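You operate a simulated robot arm through the tools that you are given. There is no shell and no other tool. Be economical: measure what you need, move in short steps, check, and stop when the job is done.

You run a simulated two-armed robot. Do the job below in one go: nothing can be reset, and whatever is moved stays where it is left.

Task
Release the spur stop button, reset, and send tray 5 to the tip point.

The check looks at the end state, three seconds after you hand in, the way a careful person would. Anything else that was tipped, shoved, dropped, spilled or broken makes it a failure.

Robot
Two 7-joint arms with fingered hands on one trunk, on a base that drives. Base frame: it is fixed to the floor where the robot stands at the start and does not move with it; the origin is under the middle of the robot, x ahead of it, y to its left, z up. Units: m, degrees, N and s.
The left shoulder is at the start at [0.07, 0.142, 1.314], the right one opposite. With the tool pointing down near the work surface each hand reaches from about 0.1 to 0.68 m from the robot's upright axis, wherever it stands, measured 20 degrees to its own side. Places, roughly: spur call button [0.6, -0.2, 1.2]; spur repair switch [0.6, -0.2, 1]; spur reset button [0.5, -0.2, 1.2]; spur route knob [0.6, -0.2, 1.3]; spur send button [0.7, -0.2, 1.2]; spur stop button [0.5, -0.2, 1]; yellow tray [1.5, 0.25, 0.75]. Payload 3.6 kg a hand.
The TCP of each hand is the grasp point between the finger pads, 0.025 m short of the fingertips. In the tool frame z runs along the fingers and y along their closing line. Largest opening 0.088 m; the body of the gripper starts 0.029 m behind the TCP. The gripper is a hand of 5 fingers: y runs from the thumb to the fingers, the wrist lies at [-0.013, -0.097, -0.162] in the tool frame.
Orientation is told as [roll, pitch, yaw] about the base's x, y, z axes, in that order, counted from this pose: with the fingers straight down and the wrist toward the robot, the tool's x, y and z point along [0, 1, 0], [1, 0, 0] and [0, 0, -1] of the base frame.

Tools
- The arms move only by the tool nudge_tool. It takes "left_steps", "right_steps" or both (then of equal length, played together; a hand with none holds still); each is a list of rows, each a list of 6 numbers: the shift along the tool's x, y, z in units of 50 mm (1.0 is 50 mm), then the turn, a rotation vector about the tool's x, y, z in units of 4 degrees (1.0 is 4 degrees). In form: [[dx, dy, dz, rx, ry, rz], ...]. A call has 1 to 10 rows; each row shifts and turns the commanded pose from where the row before left it, along the tool's axes as they then stand. A call with a number of a shift or a turn outside -1 to 1 is refused whole. Each row takes 0.2 s and may step no farther than 0.05 m and 8.6 degrees from the row before; otherwise, the whole call is refused. Where a pose cannot be reached the arm comes as near as it can. A force on the tool above 40 N (or 10 N above the force at the start of the call, whichever is more), or a blocked arm, ends the call early, and 0.2 s more pass. In this call time passes only in rows, and 0.2 s behind the last. It gives the time, the measured TCP pose, the force on the tool (base axes), the opening and the grip force at its end, in the units of the frame above (readings bear some noise), with the torque about the TCP (base axes, N m) and any sound that the robot's microphone picked up.
- Cameras (640 x 400 px; columns grow to the right, rows downward): "scene" is now at [0.1394, -0.028, 1.5616]; the picture's right is [-0.30, -0.95, 0.00], its down [-0.38, 0.12, -0.92] and it looks along [0.87, -0.28, -0.40] (base axes); focal length 238 px, centre (320, 200). "left" rides on the left gripper at [-0.059, -0.079, -0.105] in its tool frame; the picture's right is [-0.73, -0.32, 0.61], its down [0.62, -0.68, 0.38] and it looks along [0.29, 0.66, 0.70] (tool axes); focal length 234 px, centre (320, 200). "right" rides on the right gripper at [0.059, -0.079, -0.105] in its tool frame; the picture's right is [-0.73, 0.32, -0.61], its down [-0.62, -0.68, 0.38] and it looks along [-0.29, 0.66, 0.70] (tool axes); focal length 234 px, centre (320, 200). There is no depth. A picture from a camera that has moved, and an enlarged one, comes with that camera's place and axes in the base frame and with its lens.
- snapshot(camera): a new picture of that camera. It takes no simulated time.
- slide_trunk(by): slides the trunk up (or, below 0, down) by that many m; the arms and the scene camera ride with it, the base frame stays. It gives what a move gives, with no picture.
- roll_base(legs): drives the robot by 1 to 6 legs, each [ahead, left, turn to the left] in m, m and degrees, along the robot's own axes; the way and the turn of a leg run together, so that a leg with both is an arc; at most 1.5 m and 180 degrees a leg. The arms and the cameras ride along, it lands a little off, and it stops where it bumps. It gives what a move gives.
- move_fingers(index, middle, ring, little, thumb_bend, thumb_turn, hand): sets how far each is bent, from 0 (flat) to 1 (curled in); at 0.3 the hand is open as for a grip, at 0.7 the pads meet at the TCP. One left out holds its place. A second passes; each finger stops where it meets its share of the squeeze, and holds until it gets a number again. It is the only way to open and close the hand. It gives what a move gives, with no picture; readings hold the bend of each and the force on index, middle, ring, little, thumb and palm. thumb_turn goes from beside the hand (0) to across from the fingers (1), as for a grip.
- turn_head(pan, tilt): turns the head with the scene camera to pan (to the left, within 86 degrees either way) and tilt (down, from -29 to 69), counted from straight ahead of the robot. It gives what a move gives.
- close_up(camera, box): a new picture of the part [left, top, right, bottom] of that camera's present view, enlarged. It takes no simulated time.
- finish_job(): hands the job in; it is judged then, once.

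Go step by step. Nothing tells you exact positions but the pictures and the camera data: compare them with the known pose of the tool, close in by small moves and look again before you grip or let go. The budget is 120 turns and 108 pictures, counting those below and the enlarged ones. Unless the task says otherwise, let go and move clear before handing in, and close with one line.

The tools are called after "Emit:" as name(argument=value, ...) on one line, values as JSON. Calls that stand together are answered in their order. nudge_tool: Moves the arms, as the interface text tells. Its arguments: {"type":"object","properties":{"left_steps":{"type":"array","items":{"type":"array","items":{"type":"number"}}},"right_steps":{"type":"array","items":{"type":"array","items":{"type":"number"}}}},"required":[]} The other tools are called the same way: slide_trunk (by) slides the trunk up or down; move_fingers (index, middle, ring, little, thumb_bend, thumb_turn, hand) moves the fingers one by one; roll_base (legs) drives the base; turn_head (pan, tilt) turns the head that bears the scene camera; snapshot (camera) takes a picture; close_up (camera, box) takes an enlarged picture of a part of a camera's view; finish_job () hands the job in.

At the start:

```text
clock: 0.0
left_eef_pos: [0.5725, 0.0355, 1.3994]
left_ee_rot: [0.0, 0.1, 0.1]
left_ft_force: [-0.2, 0.3, -0.4]
left_wrist_torque: [0.0, 0.05, 0.03]
left_width: 0.0879
left_finger_force: 0.2
left_shape: jaw
left_bend: [0.3, 0.3, 0.3, 0.3, 0.3, 0.98]
left_finger forces: [0.1, 0.1, 0.1, 0.0, 0.0, 0.1]
right_eef_pos: [0.429, -0.3228, 1.4739]
right_ee_rot: [-0.1, 0.0, -0.1]
right_ft_force: [0.4, -0.9, -0.1]
right_wrist_torque: [0.0, 0.01, -0.01]
right_width: 0.0878
right_finger_force: 0.1
right_shape: jaw
right_bend: [0.3, 0.3, 0.3, 0.3, 0.3, 0.98]
right_finger forces: [0.0, 0.0, 0.1, 0.1, 0.1, 0.0]
trunk travel left (down, up): [-0.85, 0.09]
robot x, y, heading: [-0.0, 0.0011, -0.0]
head pan, tilt: [-17.7, 23.3]
```

scene: 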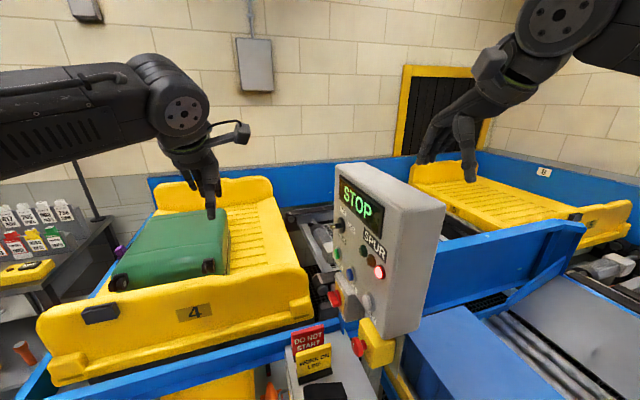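
right: 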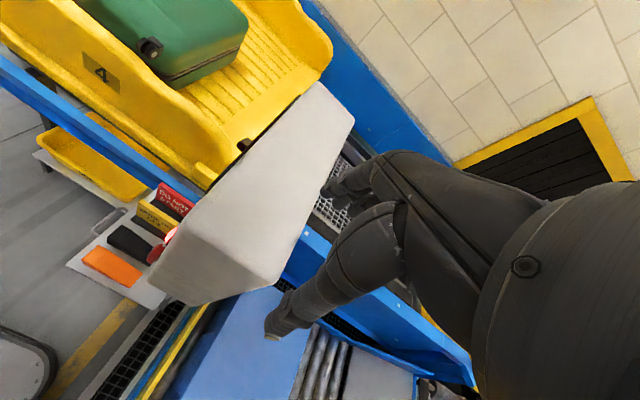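
left: 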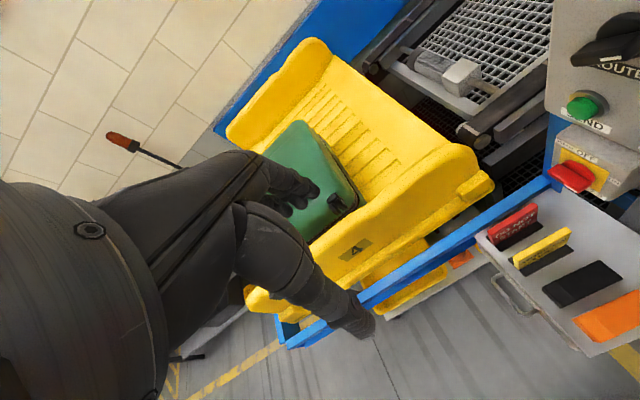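

I see a control box with a STOP display, trays 4 and 8, and some tags on a shelf. I'll look closer before touching anything.

Emit:
close_up(camera="scene", box=[280, 150, 460, 380])

Emit:
close_up(camera="left", box=[460, 0, 640, 360])

Emit:
turn_head(pan=30, tilt=25)

Emit:
snapshot(camera="scene")

Emit:
turn_head(pan=-60, tilt=25)

Emit:
snapshot(camera="scene")

```text
1.74 times, centred on (370, 265) of scene
camera zoom: at [0.1394, -0.028, 1.5616], right [-0.3, -0.95, 0.0], down [-0.38, 0.12, -0.92], along [0.87, -0.28, -0.4], focal length 414 px, centre (233, 87)
```

zoom: 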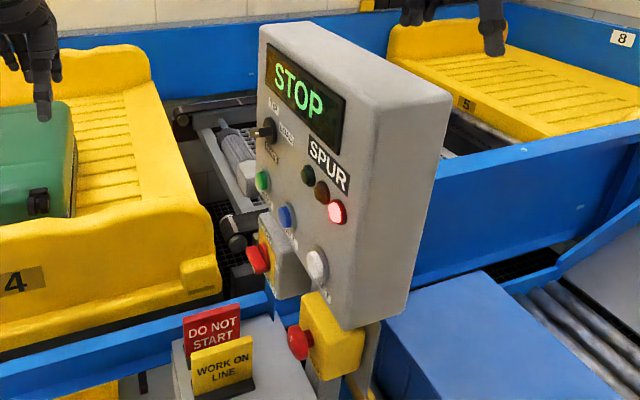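

```text
1.11 times, centred on (550, 180) of left
camera zoom: at [0.4939, -0.0221, 1.5044], right [-0.32, -0.73, -0.61], down [-0.68, 0.62, -0.38], along [0.66, 0.29, -0.7], focal length 260 px, centre (64, 222)
```

zoom: 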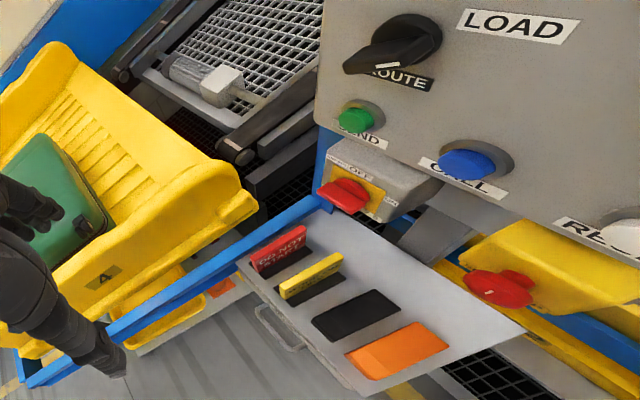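

```text
clock: 1.2
left_eef_pos: [0.5728, 0.0351, 1.3996]
left_ee_rot: [0.0, 0.1, 0.1]
left_ft_force: [0.5, 1.0, 0.2]
left_wrist_torque: [0.03, -0.03, 0.02]
left_width: 0.0876
left_finger_force: 0.0
left_shape: jaw
left_bend: [0.3, 0.3, 0.3, 0.3, 0.3, 0.98]
left_finger forces: [0.0, 0.1, 0.0, 0.0, 0.0, 0.1]
right_eef_pos: [0.4271, -0.3254, 1.4748]
right_ee_rot: [0.1, 0.0, -0.1]
right_ft_force: [-0.4, -0.1, 0.0]
right_wrist_torque: [0.01, 0.0, -0.02]
right_width: 0.0875
right_finger_force: 0.1
right_shape: jaw
right_bend: [0.3, 0.3, 0.3, 0.3, 0.3, 0.98]
right_finger forces: [0.0, 0.0, 0.1, 0.0, 0.0, 0.2]
trunk travel left (down, up): [-0.85, 0.09]
robot x, y, heading: [-0.0024, -0.001, 0.1]
head pan, tilt: [30.0, 25.0]
```

```text
102 pictures are left
camera scene: at [0.131, 0.0462, 1.5589], right [0.5, -0.87, 0.0], down [-0.37, -0.21, -0.91], along [0.79, 0.45, -0.42], focal length 238 px, centre (320, 200)
```

scene: 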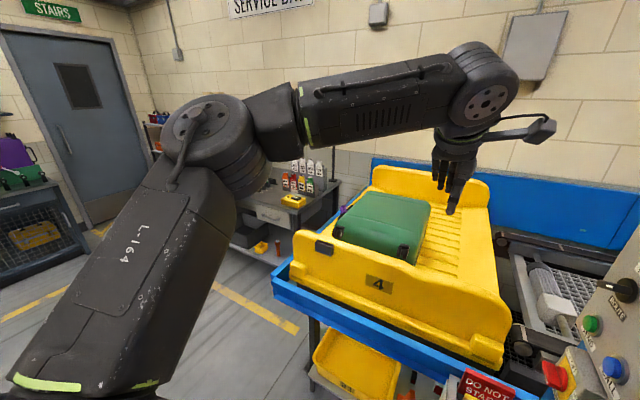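

```text
clock: 2.8
left_eef_pos: [0.5722, 0.0346, 1.3997]
left_ee_rot: [-0.1, 0.1, 0.1]
left_ft_force: [0.1, -0.2, -0.2]
left_wrist_torque: [0.0, 0.0, 0.03]
left_width: 0.0876
left_finger_force: 0.1
left_shape: jaw
left_bend: [0.3, 0.3, 0.3, 0.3, 0.3, 0.98]
left_finger forces: [0.0, 0.0, 0.1, 0.1, 0.1, 0.1]
right_eef_pos: [0.4277, -0.324, 1.4752]
right_ee_rot: [0.0, 0.0, -0.2]
right_ft_force: [0.6, -0.1, 0.0]
right_wrist_torque: [0.0, -0.02, -0.02]
right_width: 0.0876
right_finger_force: 0.0
right_shape: jaw
right_bend: [0.3, 0.3, 0.3, 0.3, 0.3, 0.98]
right_finger forces: [0.0, 0.0, 0.1, 0.1, 0.1, 0.0]
trunk travel left (down, up): [-0.85, 0.09]
robot x, y, heading: [0.0011, -0.0023, 0.0]
head pan, tilt: [-60.0, 25.0]
```

```text
101 pictures are left
camera scene: at [0.0974, -0.0795, 1.5589], right [-0.87, -0.5, 0.0], down [-0.21, 0.37, -0.91], along [0.45, -0.78, -0.42], focal length 238 px, centre (320, 200)
```

scene: 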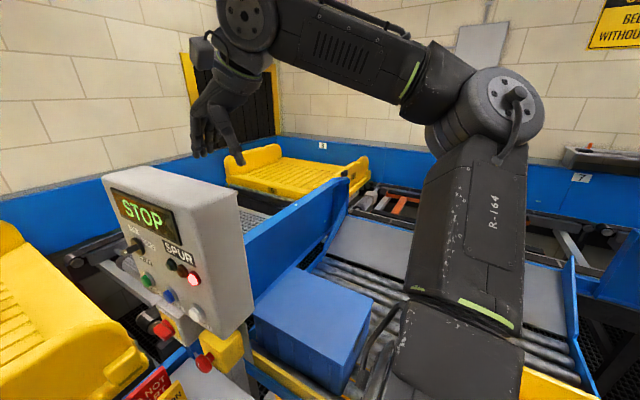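

The panel faces +y (to the left). I'll survey the line further, looking for labels and anything that bears on whether starting it is safe.

Emit:
turn_head(pan=-85, tilt=10)

Emit:
snapshot(camera="scene")

Emit:
turn_head(pan=-40, tilt=0)

Emit:
snapshot(camera="scene")

Emit:
turn_head(pan=10, tilt=0)

Emit:
snapshot(camera="scene")

Emit:
turn_head(pan=-25, tilt=55)

Emit:
snapshot(camera="scene")

Emit:
turn_head(pan=80, tilt=15)

Emit:
snapshot(camera="scene")

```text
clock: 3.7
left_eef_pos: [0.5731, 0.0352, 1.3989]
left_ee_rot: [0.0, 0.0, 0.1]
left_ft_force: [0.1, 0.2, 0.2]
left_wrist_torque: [-0.02, 0.0, -0.02]
left_width: 0.0878
left_finger_force: 0.1
left_shape: jaw
left_bend: [0.3, 0.3, 0.3, 0.3, 0.3, 0.98]
left_finger forces: [0.0, 0.0, 0.0, 0.0, 0.0, 0.1]
right_eef_pos: [0.4273, -0.3252, 1.4742]
right_ee_rot: [0.0, 0.0, -0.2]
right_ft_force: [-0.1, 0.0, -1.2]
right_wrist_torque: [0.02, 0.01, -0.04]
right_width: 0.0877
right_finger_force: 0.0
right_shape: jaw
right_bend: [0.3, 0.3, 0.3, 0.3, 0.3, 0.98]
right_finger forces: [0.1, 0.0, 0.0, 0.0, 0.0, 0.1]
trunk travel left (down, up): [-0.85, 0.09]
robot x, y, heading: [0.0061, 0.0021, -0.0]
head pan, tilt: [-85.0, 10.0]
```

```text
100 pictures are left
camera scene: at [0.0594, -0.0924, 1.5832], right [-1.0, -0.09, 0.0], down [-0.02, 0.17, -0.98], along [0.09, -0.98, -0.17], focal length 238 px, centre (320, 200)
```

scene: 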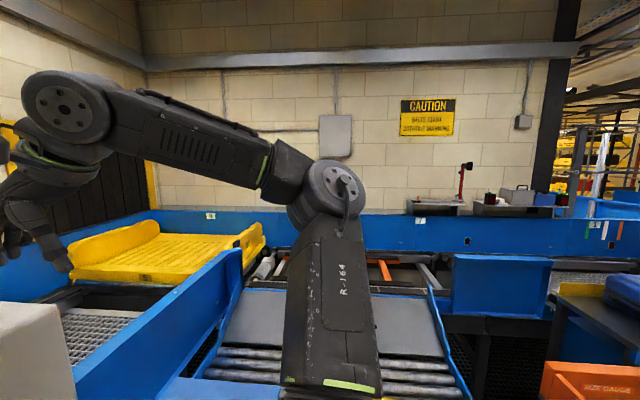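

```text
clock: 4.8
left_eef_pos: [0.5727, 0.0343, 1.3997]
left_ee_rot: [-0.1, 0.2, 0.2]
left_ft_force: [0.4, -0.7, -0.9]
left_wrist_torque: [0.02, 0.0, 0.0]
left_width: 0.0877
left_finger_force: 0.1
left_shape: jaw
left_bend: [0.3, 0.3, 0.3, 0.3, 0.3, 0.98]
left_finger forces: [0.0, 0.1, 0.1, 0.0, 0.0, 0.0]
right_eef_pos: [0.4266, -0.3242, 1.4748]
right_ee_rot: [0.0, 0.0, -0.1]
right_ft_force: [-0.6, -0.2, 1.3]
right_wrist_torque: [-0.02, -0.01, -0.01]
right_width: 0.0879
right_finger_force: 0.1
right_shape: jaw
right_bend: [0.3, 0.3, 0.3, 0.3, 0.3, 0.98]
right_finger forces: [0.0, 0.0, 0.0, 0.1, 0.0, 0.0]
trunk travel left (down, up): [-0.85, 0.09]
robot x, y, heading: [0.0039, -0.0019, -0.1]
head pan, tilt: [-40.0, 0.0]
```

```text
99 pictures are left
camera scene: at [0.12, -0.0577, 1.5992], right [-0.64, -0.77, 0.0], down [0.0, 0.0, -1.0], along [0.77, -0.64, 0.0], focal length 238 px, centre (320, 200)
```

scene: 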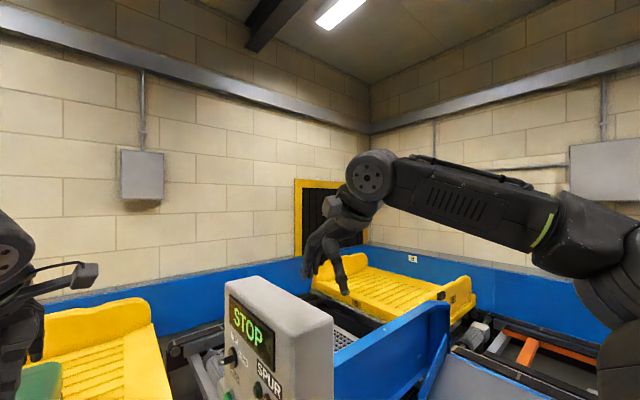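

```text
clock: 6.0
left_eef_pos: [0.5724, 0.0345, 1.3997]
left_ee_rot: [0.1, 0.1, 0.1]
left_ft_force: [-0.7, 1.8, 0.1]
left_wrist_torque: [-0.03, 0.01, 0.01]
left_width: 0.0879
left_finger_force: 0.1
left_shape: jaw
left_bend: [0.3, 0.3, 0.3, 0.3, 0.3, 0.98]
left_finger forces: [0.0, 0.0, 0.0, 0.0, 0.0, 0.0]
right_eef_pos: [0.4265, -0.3244, 1.475]
right_ee_rot: [-0.1, 0.0, -0.1]
right_ft_force: [0.1, 0.3, 0.3]
right_wrist_torque: [0.01, -0.03, -0.02]
right_width: 0.0874
right_finger_force: 0.0
right_shape: jaw
right_bend: [0.3, 0.3, 0.3, 0.3, 0.3, 0.98]
right_finger forces: [0.0, 0.1, 0.0, 0.0, 0.0, 0.0]
trunk travel left (down, up): [-0.85, 0.09]
robot x, y, heading: [0.0017, -0.0026, -0.1]
head pan, tilt: [10.0, 0.0]
```

```text
98 pictures are left
camera scene: at [0.1399, 0.0157, 1.5992], right [0.17, -0.98, 0.0], down [0.0, 0.0, -1.0], along [0.98, 0.17, 0.0], focal length 238 px, centre (320, 200)
```

scene: 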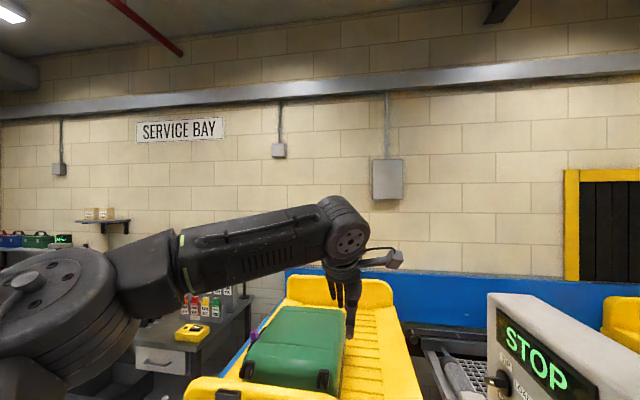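

```text
clock: 7.2
left_eef_pos: [0.5728, 0.0352, 1.4008]
left_ee_rot: [-0.1, 0.1, 0.1]
left_ft_force: [-0.4, -0.2, -0.2]
left_wrist_torque: [0.0, -0.01, -0.02]
left_width: 0.0874
left_finger_force: 0.1
left_shape: jaw
left_bend: [0.3, 0.3, 0.3, 0.3, 0.3, 0.98]
left_finger forces: [0.1, 0.1, 0.0, 0.0, 0.1, 0.1]
right_eef_pos: [0.4285, -0.3256, 1.4744]
right_ee_rot: [0.1, 0.0, -0.1]
right_ft_force: [0.7, 0.1, -0.4]
right_wrist_torque: [0.03, 0.02, -0.01]
right_width: 0.0876
right_finger_force: 0.0
right_shape: jaw
right_bend: [0.3, 0.3, 0.3, 0.3, 0.3, 0.98]
right_finger forces: [0.0, 0.1, 0.0, 0.1, 0.1, 0.0]
trunk travel left (down, up): [-0.85, 0.09]
robot x, y, heading: [0.004, -0.0022, -0.1]
head pan, tilt: [-25.0, 55.0]
```

```text
97 pictures are left
camera scene: at [0.1166, -0.0302, 1.5149], right [-0.42, -0.91, 0.0], down [-0.74, 0.35, -0.57], along [0.52, -0.24, -0.82], focal length 238 px, centre (320, 200)
```

scene: 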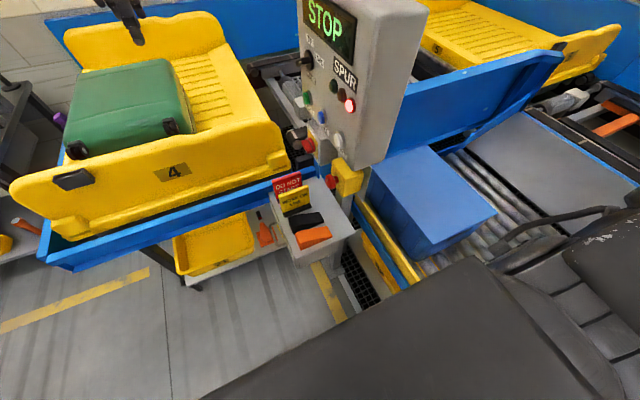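

```text
clock: 9.1
left_eef_pos: [0.5726, 0.0346, 1.4001]
left_ee_rot: [0.0, 0.1, 0.1]
left_ft_force: [-0.3, 0.1, 0.0]
left_wrist_torque: [-0.03, -0.02, -0.02]
left_width: 0.0874
left_finger_force: 0.1
left_shape: jaw
left_bend: [0.3, 0.3, 0.3, 0.3, 0.3, 0.98]
left_finger forces: [0.0, 0.1, 0.0, 0.1, 0.1, 0.0]
right_eef_pos: [0.4266, -0.3257, 1.475]
right_ee_rot: [0.1, 0.0, -0.2]
right_ft_force: [0.8, -0.7, 0.5]
right_wrist_torque: [-0.01, 0.01, -0.02]
right_width: 0.0876
right_finger_force: 0.1
right_shape: jaw
right_bend: [0.3, 0.3, 0.3, 0.3, 0.3, 0.98]
right_finger forces: [0.1, 0.0, 0.1, 0.0, 0.0, 0.0]
trunk travel left (down, up): [-0.85, 0.09]
robot x, y, heading: [-0.0006, -0.0037, 0.0]
head pan, tilt: [80.0, 15.0]
```

```text
96 pictures are left
camera scene: at [0.0675, 0.0922, 1.5751], right [0.98, -0.17, 0.0], down [-0.05, -0.26, -0.97], along [0.17, 0.95, -0.26], focal length 238 px, centre (320, 200)
```

scene: 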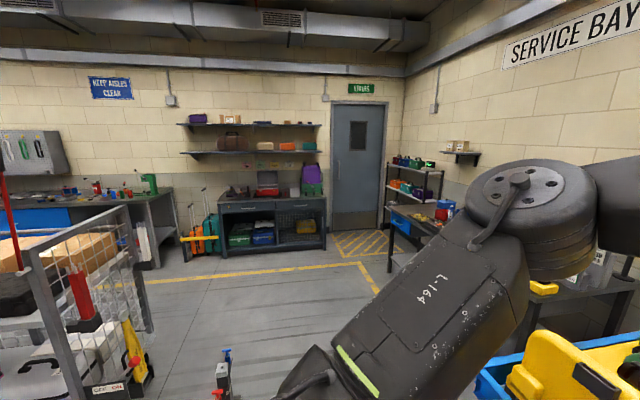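

Tray 4 (with a suitcase) is on the spur end and tray 5 stands in the back corner by mark 8. I'll turn the left hand to point at the panel (toward -y), which also brings its camera in front of the labels.

Emit:
turn_head(pan=-20, tilt=25)

Emit:
nudge_tool(left_steps=[[0.3, 0, 0, 0, -1, 0], [0.3, 0, 0, 0, -1, 0], [0.3, 0, 0, 0, -1, 0], [0.3, 0, 0, 0, -1, 0], [0.3, 0, 0, 0, -1, 0], [0.3, 0, 0, 0, -1, 0], [0.3, 0, 0, 0, -1, 0], [0, 0, 0, 0, -1, 0], [0, 0, 0, 0, -1, 0], [0, 0, 0, 0, -1, 0]])

Emit:
snapshot(camera="left")

Emit:
snapshot(camera="scene")

```text
clock: 10.8
left_eef_pos: [0.5725, 0.0352, 1.3996]
left_ee_rot: [0.1, 0.1, 0.2]
left_ft_force: [-0.7, 0.3, -0.6]
left_wrist_torque: [-0.01, -0.04, 0.0]
left_width: 0.0877
left_finger_force: 0.0
left_shape: jaw
left_bend: [0.3, 0.3, 0.3, 0.3, 0.3, 0.98]
left_finger forces: [0.1, 0.1, 0.1, 0.0, 0.0, 0.0]
right_eef_pos: [0.4273, -0.325, 1.4754]
right_ee_rot: [0.0, 0.0, -0.1]
right_ft_force: [-0.3, 0.1, -0.3]
right_wrist_torque: [0.01, 0.0, -0.05]
right_width: 0.0879
right_finger_force: 0.1
right_shape: jaw
right_bend: [0.3, 0.3, 0.3, 0.3, 0.3, 0.98]
right_finger forces: [0.0, 0.1, 0.1, 0.1, 0.0, 0.0]
trunk travel left (down, up): [-0.85, 0.09]
robot x, y, heading: [0.0036, 0.0, -0.1]
head pan, tilt: [-20.0, 25.0]
```

```text
clock: 13.0
left_eef_pos: [0.5728, 0.1363, 1.3783]
left_ee_rot: [-40.1, 0.0, 0.1]
left_ft_force: [0.4, -0.3, 0.4]
left_wrist_torque: [-0.02, -0.01, 0.0]
left_width: 0.0879
left_finger_force: 0.0
left_shape: jaw
left_bend: [0.3, 0.3, 0.3, 0.3, 0.3, 0.98]
left_finger forces: [0.0, 0.0, 0.0, 0.0, 0.0, 0.0]
right_eef_pos: [0.4271, -0.3237, 1.4743]
right_ee_rot: [0.0, 0.0, -0.1]
right_ft_force: [0.0, 0.2, -0.4]
right_wrist_torque: [0.03, 0.02, -0.01]
right_width: 0.0877
right_finger_force: 0.1
right_shape: jaw
right_bend: [0.3, 0.3, 0.3, 0.3, 0.3, 0.98]
right_finger forces: [0.0, 0.0, 0.0, 0.0, 0.0, 0.1]
trunk travel left (down, up): [-0.85, 0.09]
robot x, y, heading: [-0.0029, 0.0042, -0.1]
head pan, tilt: [-20.0, 25.0]
```

```text
95 pictures are left
camera left: at [0.494, 0.1618, 1.4954], right [-0.32, -0.95, 0.0], down [-0.68, 0.23, -0.69], along [0.66, -0.23, -0.72], focal length 234 px, centre (320, 200)
```

left: 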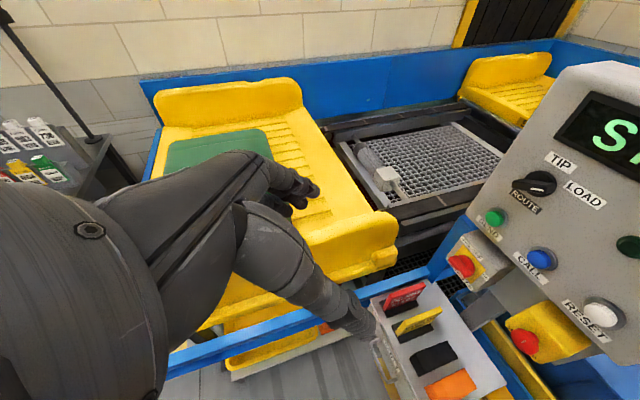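

```text
94 pictures are left
camera scene: at [0.1379, -0.0305, 1.5589], right [-0.34, -0.94, 0.0], down [-0.4, 0.14, -0.91], along [0.85, -0.31, -0.42], focal length 238 px, centre (320, 200)
```

scene: 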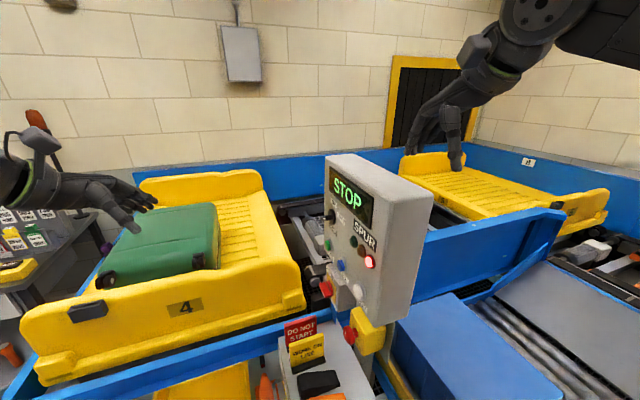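

The knob reads TIP / LOAD, with SEND, CALL and RESET below. I'll zoom in on the labels and the thing on the grating.

Emit:
close_up(camera="left", box=[440, 80, 640, 380])

Emit:
close_up(camera="left", box=[310, 60, 560, 270])

Emit:
close_up(camera="scene", box=[280, 280, 400, 400])

```text
1.33 times, centred on (540, 230) of left
camera zoom: at [0.494, 0.1618, 1.4954], right [-0.32, -0.95, 0.0], down [-0.68, 0.23, -0.69], along [0.66, -0.23, -0.72], focal length 312 px, centre (27, 160)
```

zoom: 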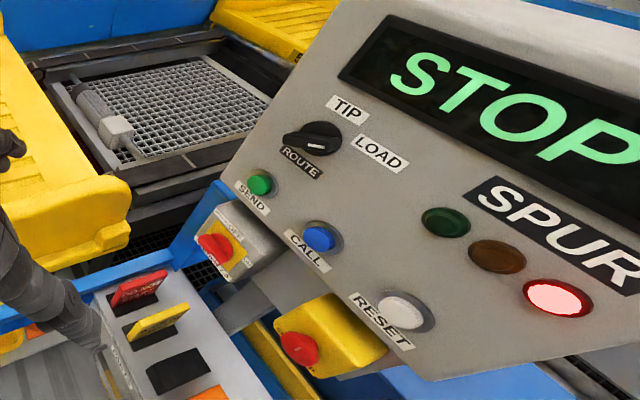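

```text
1.90 times, centred on (435, 165) of left
camera zoom: at [0.494, 0.1618, 1.4954], right [-0.32, -0.95, 0.0], down [-0.68, 0.23, -0.69], along [0.66, -0.23, -0.72], focal length 446 px, centre (101, 267)
```

zoom: 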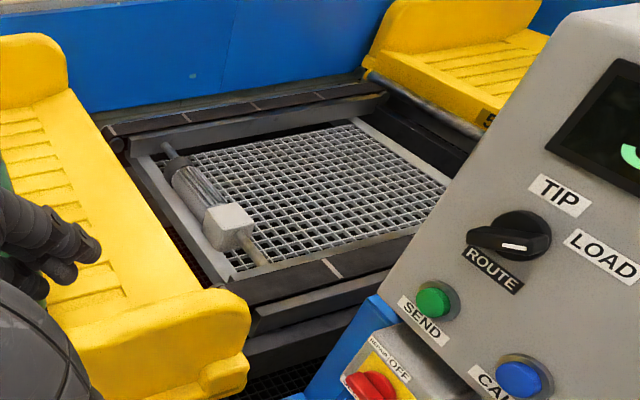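

```text
3.33 times, centred on (340, 340) of scene
camera zoom: at [0.1379, -0.0305, 1.5589], right [-0.34, -0.94, 0.0], down [-0.4, 0.14, -0.91], along [0.85, -0.31, -0.42], focal length 794 px, centre (253, -267)
```

zoom: 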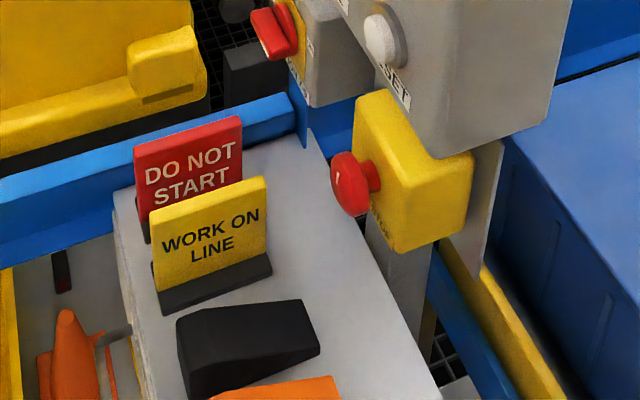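

The knob handle lies along the LOAD diagonal. I want a better look at tray 5's surroundings and the rest of the line to know where the tip point is.

Emit:
turn_head(pan=-50, tilt=15)

Emit:
close_up(camera="scene", box=[170, 120, 490, 320])

Emit:
turn_head(pan=-86, tilt=15)

Emit:
close_up(camera="scene", box=[380, 60, 640, 400])

Emit:
close_up(camera="scene", box=[0, 150, 320, 400])

```text
clock: 14.0
left_eef_pos: [0.5729, 0.1374, 1.3771]
left_ee_rot: [-40.0, 0.1, 0.1]
left_ft_force: [-0.2, -0.1, 0.6]
left_wrist_torque: [0.01, 0.01, 0.0]
left_width: 0.0876
left_finger_force: 0.0
left_shape: jaw
left_bend: [0.3, 0.3, 0.3, 0.3, 0.3, 0.98]
left_finger forces: [0.1, 0.1, 0.0, 0.0, 0.0, 0.0]
right_eef_pos: [0.4284, -0.3256, 1.4745]
right_ee_rot: [0.0, 0.0, -0.1]
right_ft_force: [-0.3, 0.4, 0.0]
right_wrist_torque: [0.02, 0.05, 0.0]
right_width: 0.0878
right_finger_force: 0.1
right_shape: jaw
right_bend: [0.3, 0.3, 0.3, 0.3, 0.3, 0.98]
right_finger forces: [0.0, 0.1, 0.0, 0.0, 0.0, 0.0]
trunk travel left (down, up): [-0.85, 0.09]
robot x, y, heading: [0.0022, -0.0035, -0.1]
head pan, tilt: [-50.0, 15.0]
```

```text
2.00 times, centred on (330, 220) of scene
camera zoom: at [0.1113, -0.0713, 1.5751], right [-0.77, -0.64, 0.0], down [-0.17, 0.2, -0.97], along [0.62, -0.74, -0.26], focal length 477 px, centre (300, 160)
```

zoom: 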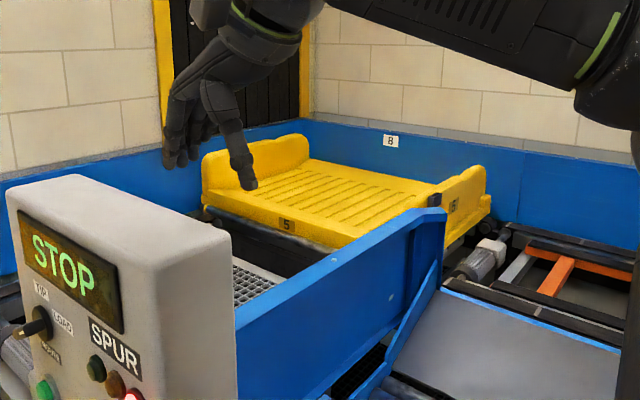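

```text
clock: 15.0
left_eef_pos: [0.5733, 0.1371, 1.3762]
left_ee_rot: [-40.1, 0.2, 0.2]
left_ft_force: [-0.4, 0.6, 1.3]
left_wrist_torque: [-0.01, 0.02, -0.04]
left_width: 0.0878
left_finger_force: 0.1
left_shape: jaw
left_bend: [0.3, 0.3, 0.3, 0.3, 0.3, 0.98]
left_finger forces: [0.1, 0.0, 0.0, 0.0, 0.0, 0.0]
right_eef_pos: [0.4273, -0.3245, 1.4745]
right_ee_rot: [0.0, 0.0, -0.1]
right_ft_force: [-0.6, 0.2, 0.5]
right_wrist_torque: [-0.03, 0.0, 0.01]
right_width: 0.0879
right_finger_force: 0.0
right_shape: jaw
right_bend: [0.3, 0.3, 0.3, 0.3, 0.3, 0.98]
right_finger forces: [0.0, 0.0, 0.0, 0.0, 0.0, 0.1]
trunk travel left (down, up): [-0.85, 0.09]
robot x, y, heading: [-0.0012, -0.0002, -0.0]
head pan, tilt: [-85.9, 15.0]
```

```text
1.18 times, centred on (510, 230) of scene
camera zoom: at [0.058, -0.0928, 1.5751], right [-1.0, -0.07, 0.0], down [-0.02, 0.26, -0.97], along [0.07, -0.96, -0.26], focal length 280 px, centre (96, 165)
```

zoom: 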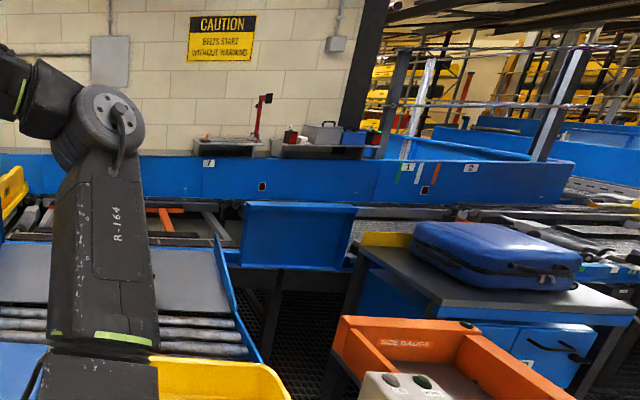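

```text
1.60 times, centred on (160, 275) of scene
camera zoom: at [0.058, -0.0928, 1.5751], right [-1.0, -0.07, 0.0], down [-0.02, 0.26, -0.97], along [0.07, -0.96, -0.26], focal length 381 px, centre (576, 80)
```

zoom: 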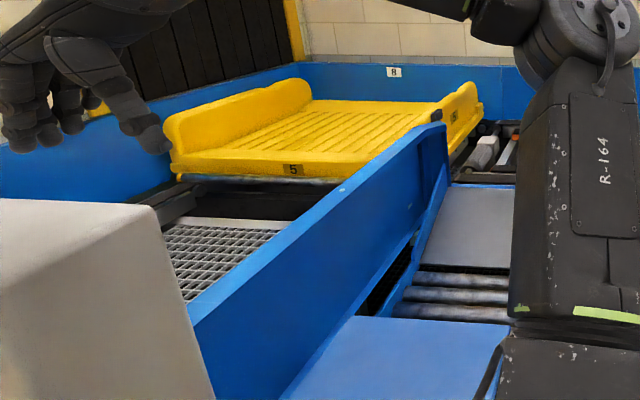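

Next I finish turning the left hand to face the panel squarely and read the switch labels.

Emit:
nudge_tool(left_steps=[[0, 0, 0, 0, -1, 0], [0, 0, 0, 0, -1, 0], [0, 0, 0, 0, -1, 0], [0, 0, 0, 0, -1, 0], [0, 0, 0, 0, -1, 0], [0, 0, 0, 0, -1, 0], [0, 0, 0, 0, -1, 0], [0, 0, 0, 0, -1, 0], [0, 0, 0, 0, -1, 0], [0, 0, 0, 0, -1, 0]])

Emit:
nudge_tool(left_steps=[[0.5, 0, 0, 0, -1, 0], [0.5, 0, 0, 0, -1, 0], [0.5, 0, 0, 0, -0.5, 0], [0.5, 0, 0, 0, 0, 0]])

Emit:
turn_head(pan=-20, tilt=28)

Emit:
snapshot(camera="left")

Emit:
snapshot(camera="scene")

```text
clock: 17.2
left_eef_pos: [0.5722, 0.1385, 1.379]
left_ee_rot: [-80.1, 0.1, 0.1]
left_ft_force: [-0.5, -0.4, -0.1]
left_wrist_torque: [0.0, -0.02, 0.0]
left_width: 0.0876
left_finger_force: 0.0
left_shape: jaw
left_bend: [0.3, 0.3, 0.3, 0.3, 0.3, 0.98]
left_finger forces: [0.0, 0.1, 0.1, 0.1, 0.0, 0.1]
right_eef_pos: [0.427, -0.3254, 1.476]
right_ee_rot: [0.1, 0.1, -0.2]
right_ft_force: [0.6, 0.0, 0.2]
right_wrist_torque: [0.01, 0.0, 0.01]
right_width: 0.0875
right_finger_force: 0.1
right_shape: jaw
right_bend: [0.3, 0.3, 0.3, 0.3, 0.3, 0.98]
right_finger forces: [0.1, 0.0, 0.0, 0.0, 0.0, 0.0]
trunk travel left (down, up): [-0.85, 0.09]
robot x, y, heading: [-0.0003, 0.0026, -0.0]
head pan, tilt: [-85.9, 15.0]
```

```text
clock: 18.2
left_eef_pos: [0.5718, 0.1437, 1.2788]
left_ee_rot: [-90.2, 0.1, 0.2]
left_ft_force: [0.3, -0.4, 0.1]
left_wrist_torque: [-0.03, -0.02, -0.01]
left_width: 0.0875
left_finger_force: 0.1
left_shape: jaw
left_bend: [0.3, 0.3, 0.3, 0.3, 0.3, 0.98]
left_finger forces: [0.0, 0.0, 0.0, 0.0, 0.0, 0.0]
right_eef_pos: [0.427, -0.3251, 1.4752]
right_ee_rot: [0.0, 0.1, -0.2]
right_ft_force: [0.1, -0.8, 0.2]
right_wrist_torque: [-0.01, 0.02, 0.02]
right_width: 0.0879
right_finger_force: 0.1
right_shape: jaw
right_bend: [0.3, 0.3, 0.3, 0.3, 0.3, 0.98]
right_finger forces: [0.0, 0.1, 0.0, 0.1, 0.1, 0.0]
trunk travel left (down, up): [-0.85, 0.09]
robot x, y, heading: [0.0008, -0.0002, 0.1]
head pan, tilt: [-85.9, 15.0]
```

```text
clock: 19.6
left_eef_pos: [0.5713, 0.1452, 1.279]
left_ee_rot: [-90.0, 0.1, 0.1]
left_ft_force: [-1.1, 0.3, -0.2]
left_wrist_torque: [0.01, 0.02, 0.01]
left_width: 0.0878
left_finger_force: 0.0
left_shape: jaw
left_bend: [0.3, 0.3, 0.3, 0.3, 0.3, 0.98]
left_finger forces: [0.0, 0.1, 0.0, 0.0, 0.0, 0.1]
right_eef_pos: [0.4271, -0.3247, 1.4753]
right_ee_rot: [-0.1, 0.0, -0.1]
right_ft_force: [-0.6, -0.4, -0.7]
right_wrist_torque: [-0.04, 0.03, 0.0]
right_width: 0.0877
right_finger_force: 0.1
right_shape: jaw
right_bend: [0.3, 0.3, 0.3, 0.3, 0.3, 0.98]
right_finger forces: [0.0, 0.1, 0.0, 0.1, 0.1, 0.1]
trunk travel left (down, up): [-0.85, 0.09]
robot x, y, heading: [0.0033, 0.0008, -0.1]
head pan, tilt: [-20.0, 28.0]
```

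```text
87 pictures are left
camera left: at [0.4932, 0.2514, 1.3376], right [-0.32, -0.61, 0.73], down [-0.68, -0.38, -0.62], along [0.66, -0.7, -0.29], focal length 234 px, centre (320, 200)
```

left: 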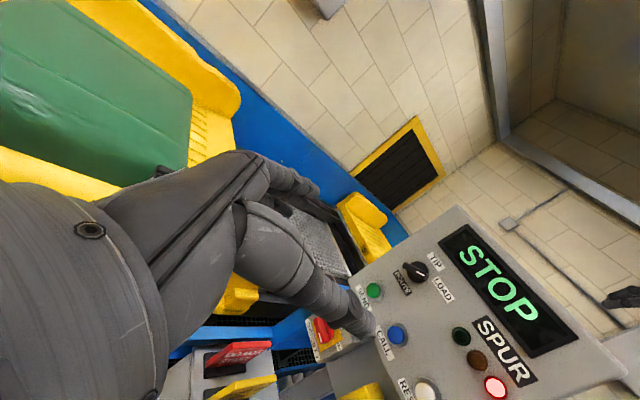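

```text
86 pictures are left
camera scene: at [0.1369, -0.031, 1.5541], right [-0.34, -0.94, 0.0], down [-0.44, 0.16, -0.88], along [0.83, -0.3, -0.47], focal length 238 px, centre (320, 200)
```

scene: 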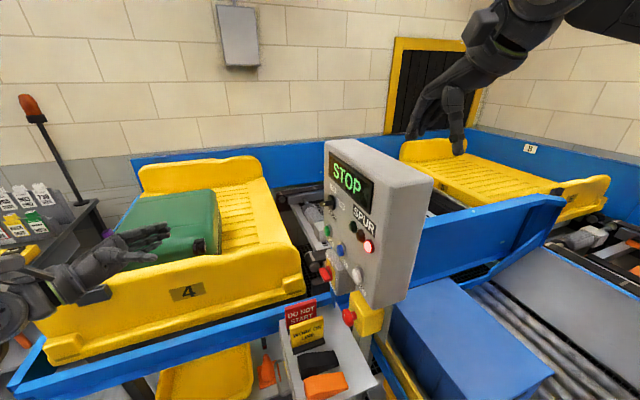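

I'll zoom in with both cameras to triangulate the controls.

Emit:
close_up(camera="left", box=[300, 220, 560, 400])

Emit:
close_up(camera="scene", box=[300, 140, 440, 340])

```text
2.22 times, centred on (430, 310) of left
camera zoom: at [0.4932, 0.2514, 1.3376], right [-0.32, -0.61, 0.73], down [-0.68, -0.38, -0.62], along [0.66, -0.7, -0.29], focal length 520 px, centre (76, -44)
```

zoom: 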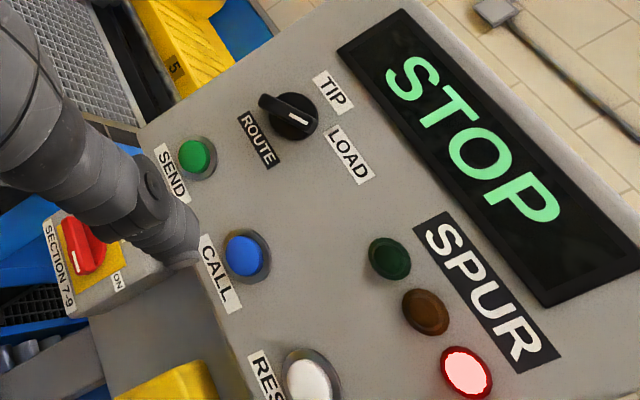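

```text
2.00 times, centred on (370, 240) of scene
camera zoom: at [0.1369, -0.031, 1.5541], right [-0.34, -0.94, 0.0], down [-0.44, 0.16, -0.88], along [0.83, -0.3, -0.47], focal length 477 px, centre (220, 120)
```

zoom: 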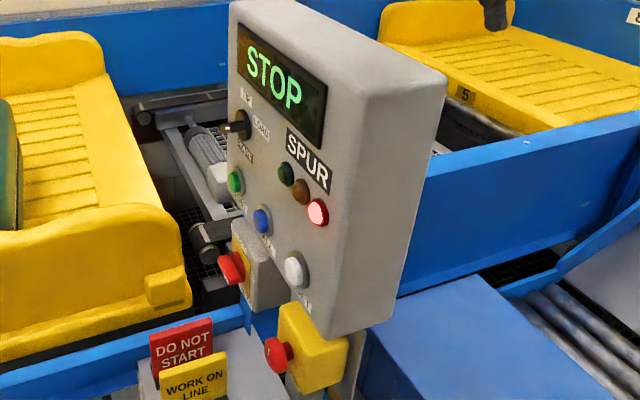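

Panel controls triangulate to: buttons at z≈1.157, y≈-0.243, x = 0.657 (SEND), 0.566 (CALL), 0.479 (RESET); knob (0.637, -0.24, 1.257); stop (0.482, -0.233, 1.009). I'll bring the hand lower and back to view the stop button and the repair isolator ("SECTION 7-9").

Emit:
nudge_tool(left_steps=[[0, -1, 0, 0, 0, 0], [0, -1, 0, 0, 0, 0], [0, -1, 0, 0, 0, 0], [1, 0, 0, 0, 0, 0], [1, 0, 0, 0, 0, 0], [1, 0, 0, 0, 0, 0], [0, 0, 0.5, 0, 0, 0]])

Emit:
snapshot(camera="left")

```text
clock: 21.2
left_eef_pos: [0.4235, 0.1165, 1.1294]
left_ee_rot: [-90.0, 0.1, 0.1]
left_ft_force: [-0.3, -0.2, -0.5]
left_wrist_torque: [0.0, -0.02, -0.01]
left_width: 0.0877
left_finger_force: 0.1
left_shape: jaw
left_bend: [0.3, 0.3, 0.3, 0.3, 0.3, 0.98]
left_finger forces: [0.0, 0.0, 0.1, 0.1, 0.1, 0.0]
right_eef_pos: [0.428, -0.3251, 1.4739]
right_ee_rot: [0.1, 0.0, -0.1]
right_ft_force: [0.0, -0.1, 0.1]
right_wrist_torque: [0.01, -0.03, 0.0]
right_width: 0.0874
right_finger_force: 0.0
right_shape: jaw
right_bend: [0.3, 0.3, 0.3, 0.3, 0.3, 0.98]
right_finger forces: [0.0, 0.1, 0.0, 0.1, 0.1, 0.0]
trunk travel left (down, up): [-0.85, 0.09]
robot x, y, heading: [-0.002, 0.0022, 0.0]
head pan, tilt: [-20.0, 28.0]
```

```text
83 pictures are left
camera left: at [0.345, 0.2233, 1.1874], right [-0.32, -0.61, 0.73], down [-0.68, -0.38, -0.62], along [0.66, -0.7, -0.29], focal length 234 px, centre (320, 200)
```

left: 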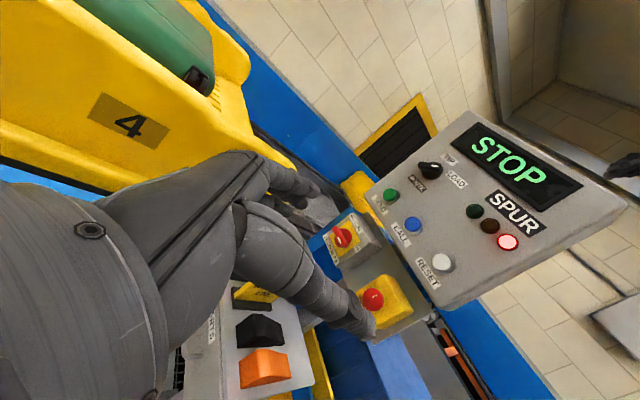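

Emit:
close_up(camera="left", box=[310, 205, 420, 345])

Emit:
close_up(camera="left", box=[370, 140, 480, 210])

```text
2.86 times, centred on (365, 275) of left
camera zoom: at [0.345, 0.2233, 1.1874], right [-0.32, -0.61, 0.73], down [-0.68, -0.38, -0.62], along [0.66, -0.7, -0.29], focal length 669 px, centre (191, -14)
```

zoom: 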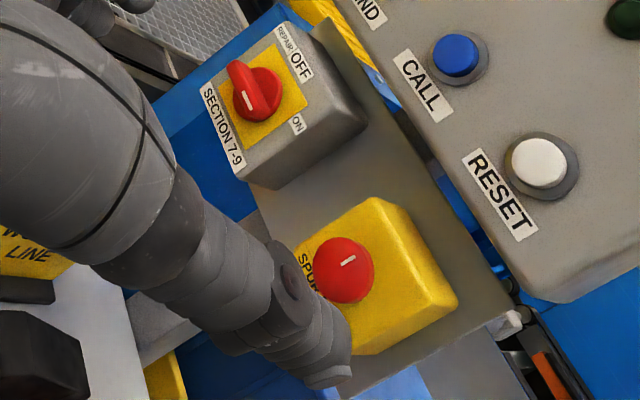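

```text
5.71 times, centred on (425, 175) of left
camera zoom: at [0.345, 0.2233, 1.1874], right [-0.32, -0.61, 0.73], down [-0.68, -0.38, -0.62], along [0.66, -0.7, -0.29], focal length 1338 px, centre (-280, 343)
```

zoom: 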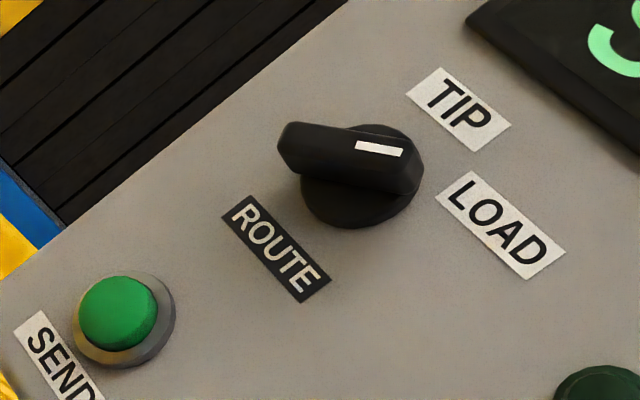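

The isolator handle points right to ON, and the route knob points to LOAD. The stop head is a ~43 mm mushroom with a turn mark, so I'll bring the open left hand in line with it to grip, twist and pull.

Emit:
nudge_tool(left_steps=[[0.6, 0.3, 0, 0, 0, 0], [0.6, 0.3, 0, 0, 0, 0], [0.6, 0.3, 0, 0, 0, 0], [0.6, 0.27, 0, 0, 0, 0], [0, 0, 0.9, 0, 0, 0], [0, 0, 0.9, 0, 0, 0], [0, 0, 0.9, 0, 0, 0], [0, 0, 0.9, 0, 0, 0]])

Emit:
close_up(camera="left", box=[200, 100, 520, 400])

Emit:
turn_head(pan=-20, tilt=45)

Emit:
close_up(camera="scene", box=[200, 100, 450, 300])

```text
clock: 23.0
left_eef_pos: [0.4811, -0.0619, 1.0092]
left_ee_rot: [-89.9, 0.0, 0.2]
left_ft_force: [0.6, -0.3, 0.2]
left_wrist_torque: [0.0, -0.02, -0.02]
left_width: 0.088
left_finger_force: 0.1
left_shape: jaw
left_bend: [0.3, 0.3, 0.3, 0.3, 0.3, 0.98]
left_finger forces: [0.1, 0.0, 0.0, 0.0, 0.1, 0.0]
right_eef_pos: [0.4279, -0.3271, 1.4745]
right_ee_rot: [0.1, 0.0, -0.2]
right_ft_force: [0.5, 1.2, -0.3]
right_wrist_torque: [0.02, -0.04, -0.03]
right_width: 0.0877
right_finger_force: 0.1
right_shape: jaw
right_bend: [0.3, 0.3, 0.3, 0.3, 0.3, 0.98]
right_finger forces: [0.0, 0.0, 0.0, 0.1, 0.0, 0.0]
trunk travel left (down, up): [-0.85, 0.09]
robot x, y, heading: [-0.001, 0.0017, -0.1]
head pan, tilt: [-20.0, 28.0]
```

```text
1.33 times, centred on (360, 250) of left
camera zoom: at [0.4019, 0.0445, 1.0683], right [-0.32, -0.61, 0.73], down [-0.68, -0.38, -0.62], along [0.66, -0.69, -0.29], focal length 312 px, centre (267, 133)
```

zoom: 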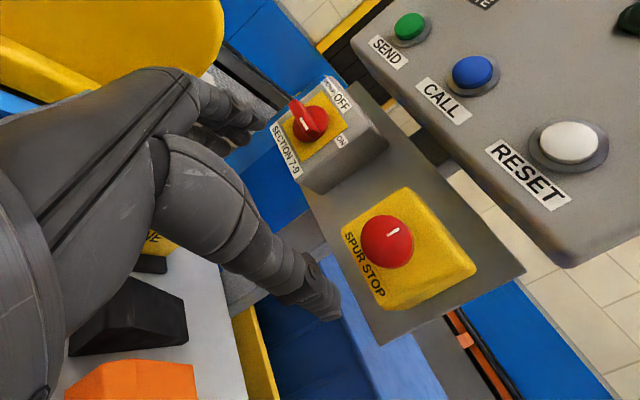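

```text
clock: 23.8
left_eef_pos: [0.4805, -0.0606, 1.0095]
left_ee_rot: [-90.1, 0.1, 0.1]
left_ft_force: [-0.1, 0.0, -0.1]
left_wrist_torque: [-0.03, 0.01, -0.02]
left_width: 0.088
left_finger_force: 0.2
left_shape: jaw
left_bend: [0.3, 0.3, 0.3, 0.3, 0.3, 0.98]
left_finger forces: [0.1, 0.0, 0.0, 0.1, 0.0, 0.0]
right_eef_pos: [0.4275, -0.3244, 1.4738]
right_ee_rot: [0.1, 0.0, -0.1]
right_ft_force: [-0.7, 0.2, -0.7]
right_wrist_torque: [0.02, 0.02, 0.02]
right_width: 0.0878
right_finger_force: 0.2
right_shape: jaw
right_bend: [0.3, 0.3, 0.3, 0.3, 0.3, 0.98]
right_finger forces: [0.1, 0.0, 0.0, 0.0, 0.0, 0.0]
trunk travel left (down, up): [-0.85, 0.09]
robot x, y, heading: [-0.0034, -0.0022, 0.2]
head pan, tilt: [-20.0, 45.0]
```

```text
2.00 times, centred on (325, 200) of scene
camera zoom: at [0.1275, -0.0274, 1.5284], right [-0.34, -0.94, 0.0], down [-0.66, 0.24, -0.71], along [0.66, -0.24, -0.71], focal length 477 px, centre (310, 200)
```

zoom: 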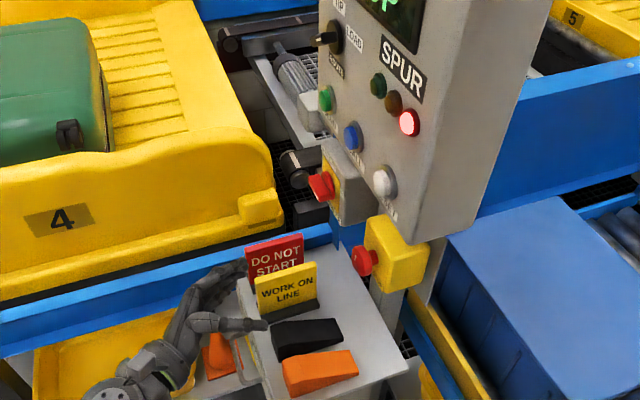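

Refined stop head: about (0.482, -0.236, 1.006). I advance so the pads straddle the head without pushing it.

Emit:
nudge_tool(left_steps=[[0.05, 0.02, 0.8, 0, 0, 0], [0, 0, 0.8, 0, 0, 0], [0, 0, 0.8, 0, 0, 0], [0, 0, 0.75, 0, 0, 0]])

Emit:
snapshot(camera="left")

Emit:
close_up(camera="scene", box=[240, 140, 400, 260])

```text
clock: 24.9
left_eef_pos: [0.4854, -0.1599, 0.9414]
left_ee_rot: [-81.4, 0.7, 1.3]
left_ft_force: [-0.2, 1.0, -0.2]
left_wrist_torque: [-0.01, -0.03, -0.04]
left_width: 0.088
left_finger_force: 0.0
left_shape: jaw
left_bend: [0.3, 0.3, 0.3, 0.3, 0.3, 0.98]
left_finger forces: [0.1, 0.0, 0.0, 0.1, 0.0, 0.0]
right_eef_pos: [0.4278, -0.3244, 1.4751]
right_ee_rot: [0.0, 0.0, -0.1]
right_ft_force: [-1.0, 0.3, -0.1]
right_wrist_torque: [-0.03, 0.04, 0.02]
right_width: 0.0879
right_finger_force: 0.0
right_shape: jaw
right_bend: [0.3, 0.3, 0.3, 0.3, 0.3, 0.98]
right_finger forces: [0.1, 0.0, 0.1, 0.1, 0.0, 0.1]
trunk travel left (down, up): [-0.85, 0.09]
robot x, y, heading: [-0.0008, 0.0011, -0.2]
head pan, tilt: [-20.0, 45.0]
stopped in row 4 (left hand): the arm was blocked; the commanded pose is now the measured one
```

```text
78 pictures are left
camera left: at [0.4044, -0.0646, 1.0157], right [-0.3, -0.72, 0.63], down [-0.68, -0.3, -0.67], along [0.67, -0.63, -0.4], focal length 234 px, centre (320, 200)
```

left: 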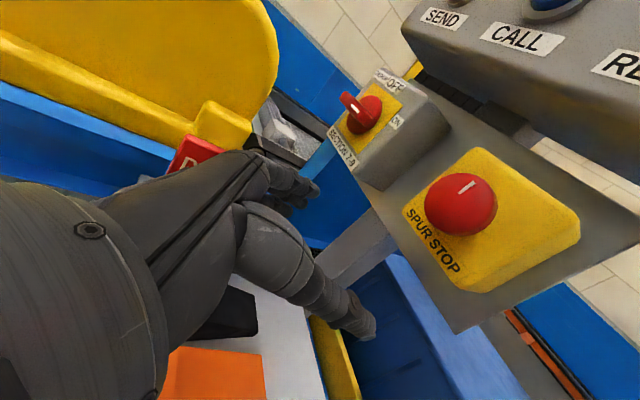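

```text
3.33 times, centred on (320, 200) of scene
camera zoom: at [0.1279, -0.0275, 1.5283], right [-0.34, -0.94, 0.0], down [-0.66, 0.24, -0.71], along [0.66, -0.24, -0.71], focal length 794 px, centre (320, 200)
```

zoom: 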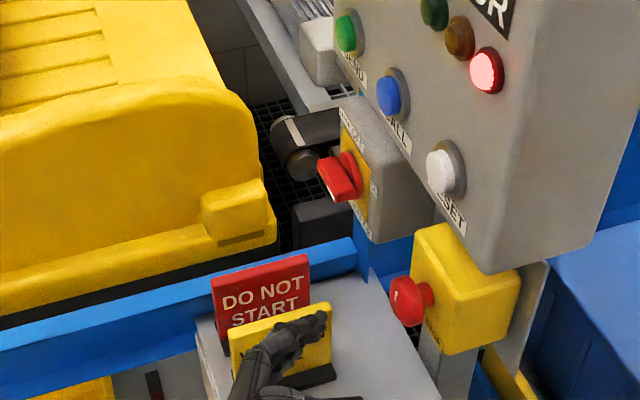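

The arm ran into a joint limit in this cross-body pose. I'll back the hand off, then shift the robot left and turn it right so the panel is more in front of the left arm.

Emit:
nudge_tool(left_steps=[[0, 0, -0.8, 0, 0, 0], [0, 0, -0.8, 0, 0, 0], [-0.5, 0, -0.8, 0, -1, 0], [-1, -0.5, -0.8, 0, -1, 0], [-1, -1, -0.8, 0, 0, 0], [-1, -1, 0, 0, 0, 0]])

Emit:
turn_head(pan=60, tilt=55)

Emit:
snapshot(camera="scene")

Emit:
turn_head(pan=-70, tilt=55)

Emit:
snapshot(camera="scene")

```text
refused: row 4 steps farther than a row can; nothing moved
```

```text
clock: 26.4
left_eef_pos: [0.4843, -0.1595, 0.9418]
left_ee_rot: [-81.4, 0.7, 1.2]
left_ft_force: [0.8, -0.5, 0.3]
left_wrist_torque: [-0.03, 0.0, -0.03]
left_width: 0.0877
left_finger_force: 0.1
left_shape: jaw
left_bend: [0.3, 0.3, 0.3, 0.3, 0.3, 0.98]
left_finger forces: [0.1, 0.0, 0.0, 0.0, 0.1, 0.0]
right_eef_pos: [0.4287, -0.3237, 1.4744]
right_ee_rot: [-0.1, 0.0, 0.0]
right_ft_force: [-0.3, 0.3, -0.3]
right_wrist_torque: [-0.03, 0.02, 0.0]
right_width: 0.0878
right_finger_force: 0.1
right_shape: jaw
right_bend: [0.3, 0.3, 0.3, 0.3, 0.3, 0.98]
right_finger forces: [0.0, 0.0, 0.0, 0.0, 0.1, 0.0]
trunk travel left (down, up): [-0.85, 0.09]
robot x, y, heading: [-0.0026, -0.0012, 0.1]
head pan, tilt: [60.0, 55.0]
```

```text
76 pictures are left
camera scene: at [0.0872, 0.0627, 1.5149], right [0.87, -0.5, 0.0], down [-0.41, -0.71, -0.57], along [0.29, 0.5, -0.82], focal length 238 px, centre (320, 200)
```

scene: 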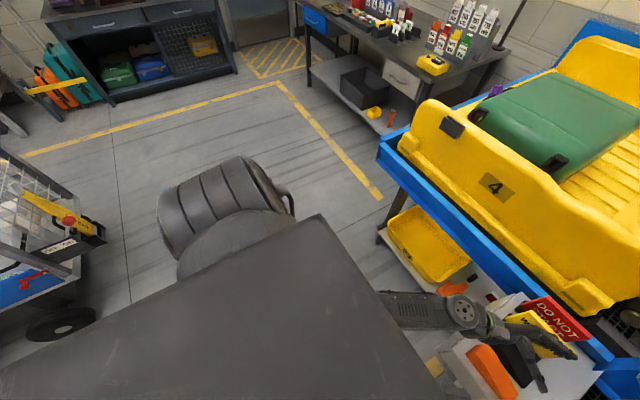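

```text
clock: 28.5
left_eef_pos: [0.4834, -0.1605, 0.9407]
left_ee_rot: [-81.4, 0.7, 1.3]
left_ft_force: [0.1, -0.3, -0.4]
left_wrist_torque: [0.0, -0.01, 0.0]
left_width: 0.0878
left_finger_force: 0.0
left_shape: jaw
left_bend: [0.3, 0.3, 0.3, 0.3, 0.3, 0.98]
left_finger forces: [0.1, 0.0, 0.0, 0.0, 0.1, 0.0]
right_eef_pos: [0.4284, -0.3244, 1.4751]
right_ee_rot: [0.0, 0.0, -0.1]
right_ft_force: [0.2, 0.2, -0.9]
right_wrist_torque: [0.0, 0.01, -0.03]
right_width: 0.0877
right_finger_force: 0.2
right_shape: jaw
right_bend: [0.3, 0.3, 0.3, 0.3, 0.3, 0.98]
right_finger forces: [0.0, 0.1, 0.0, 0.0, 0.0, 0.1]
trunk travel left (down, up): [-0.85, 0.09]
robot x, y, heading: [0.0031, -0.0003, 0.3]
head pan, tilt: [-70.0, 55.0]
```

```text
75 pictures are left
camera scene: at [0.0759, -0.0674, 1.5149], right [-0.94, -0.34, 0.0], down [-0.28, 0.77, -0.57], along [0.2, -0.54, -0.82], focal length 238 px, centre (320, 200)
```

scene: 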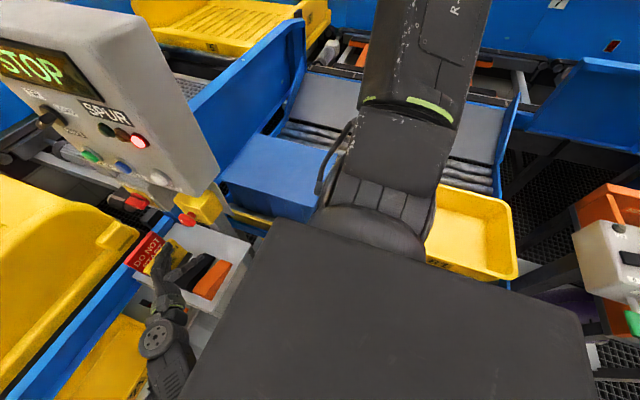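

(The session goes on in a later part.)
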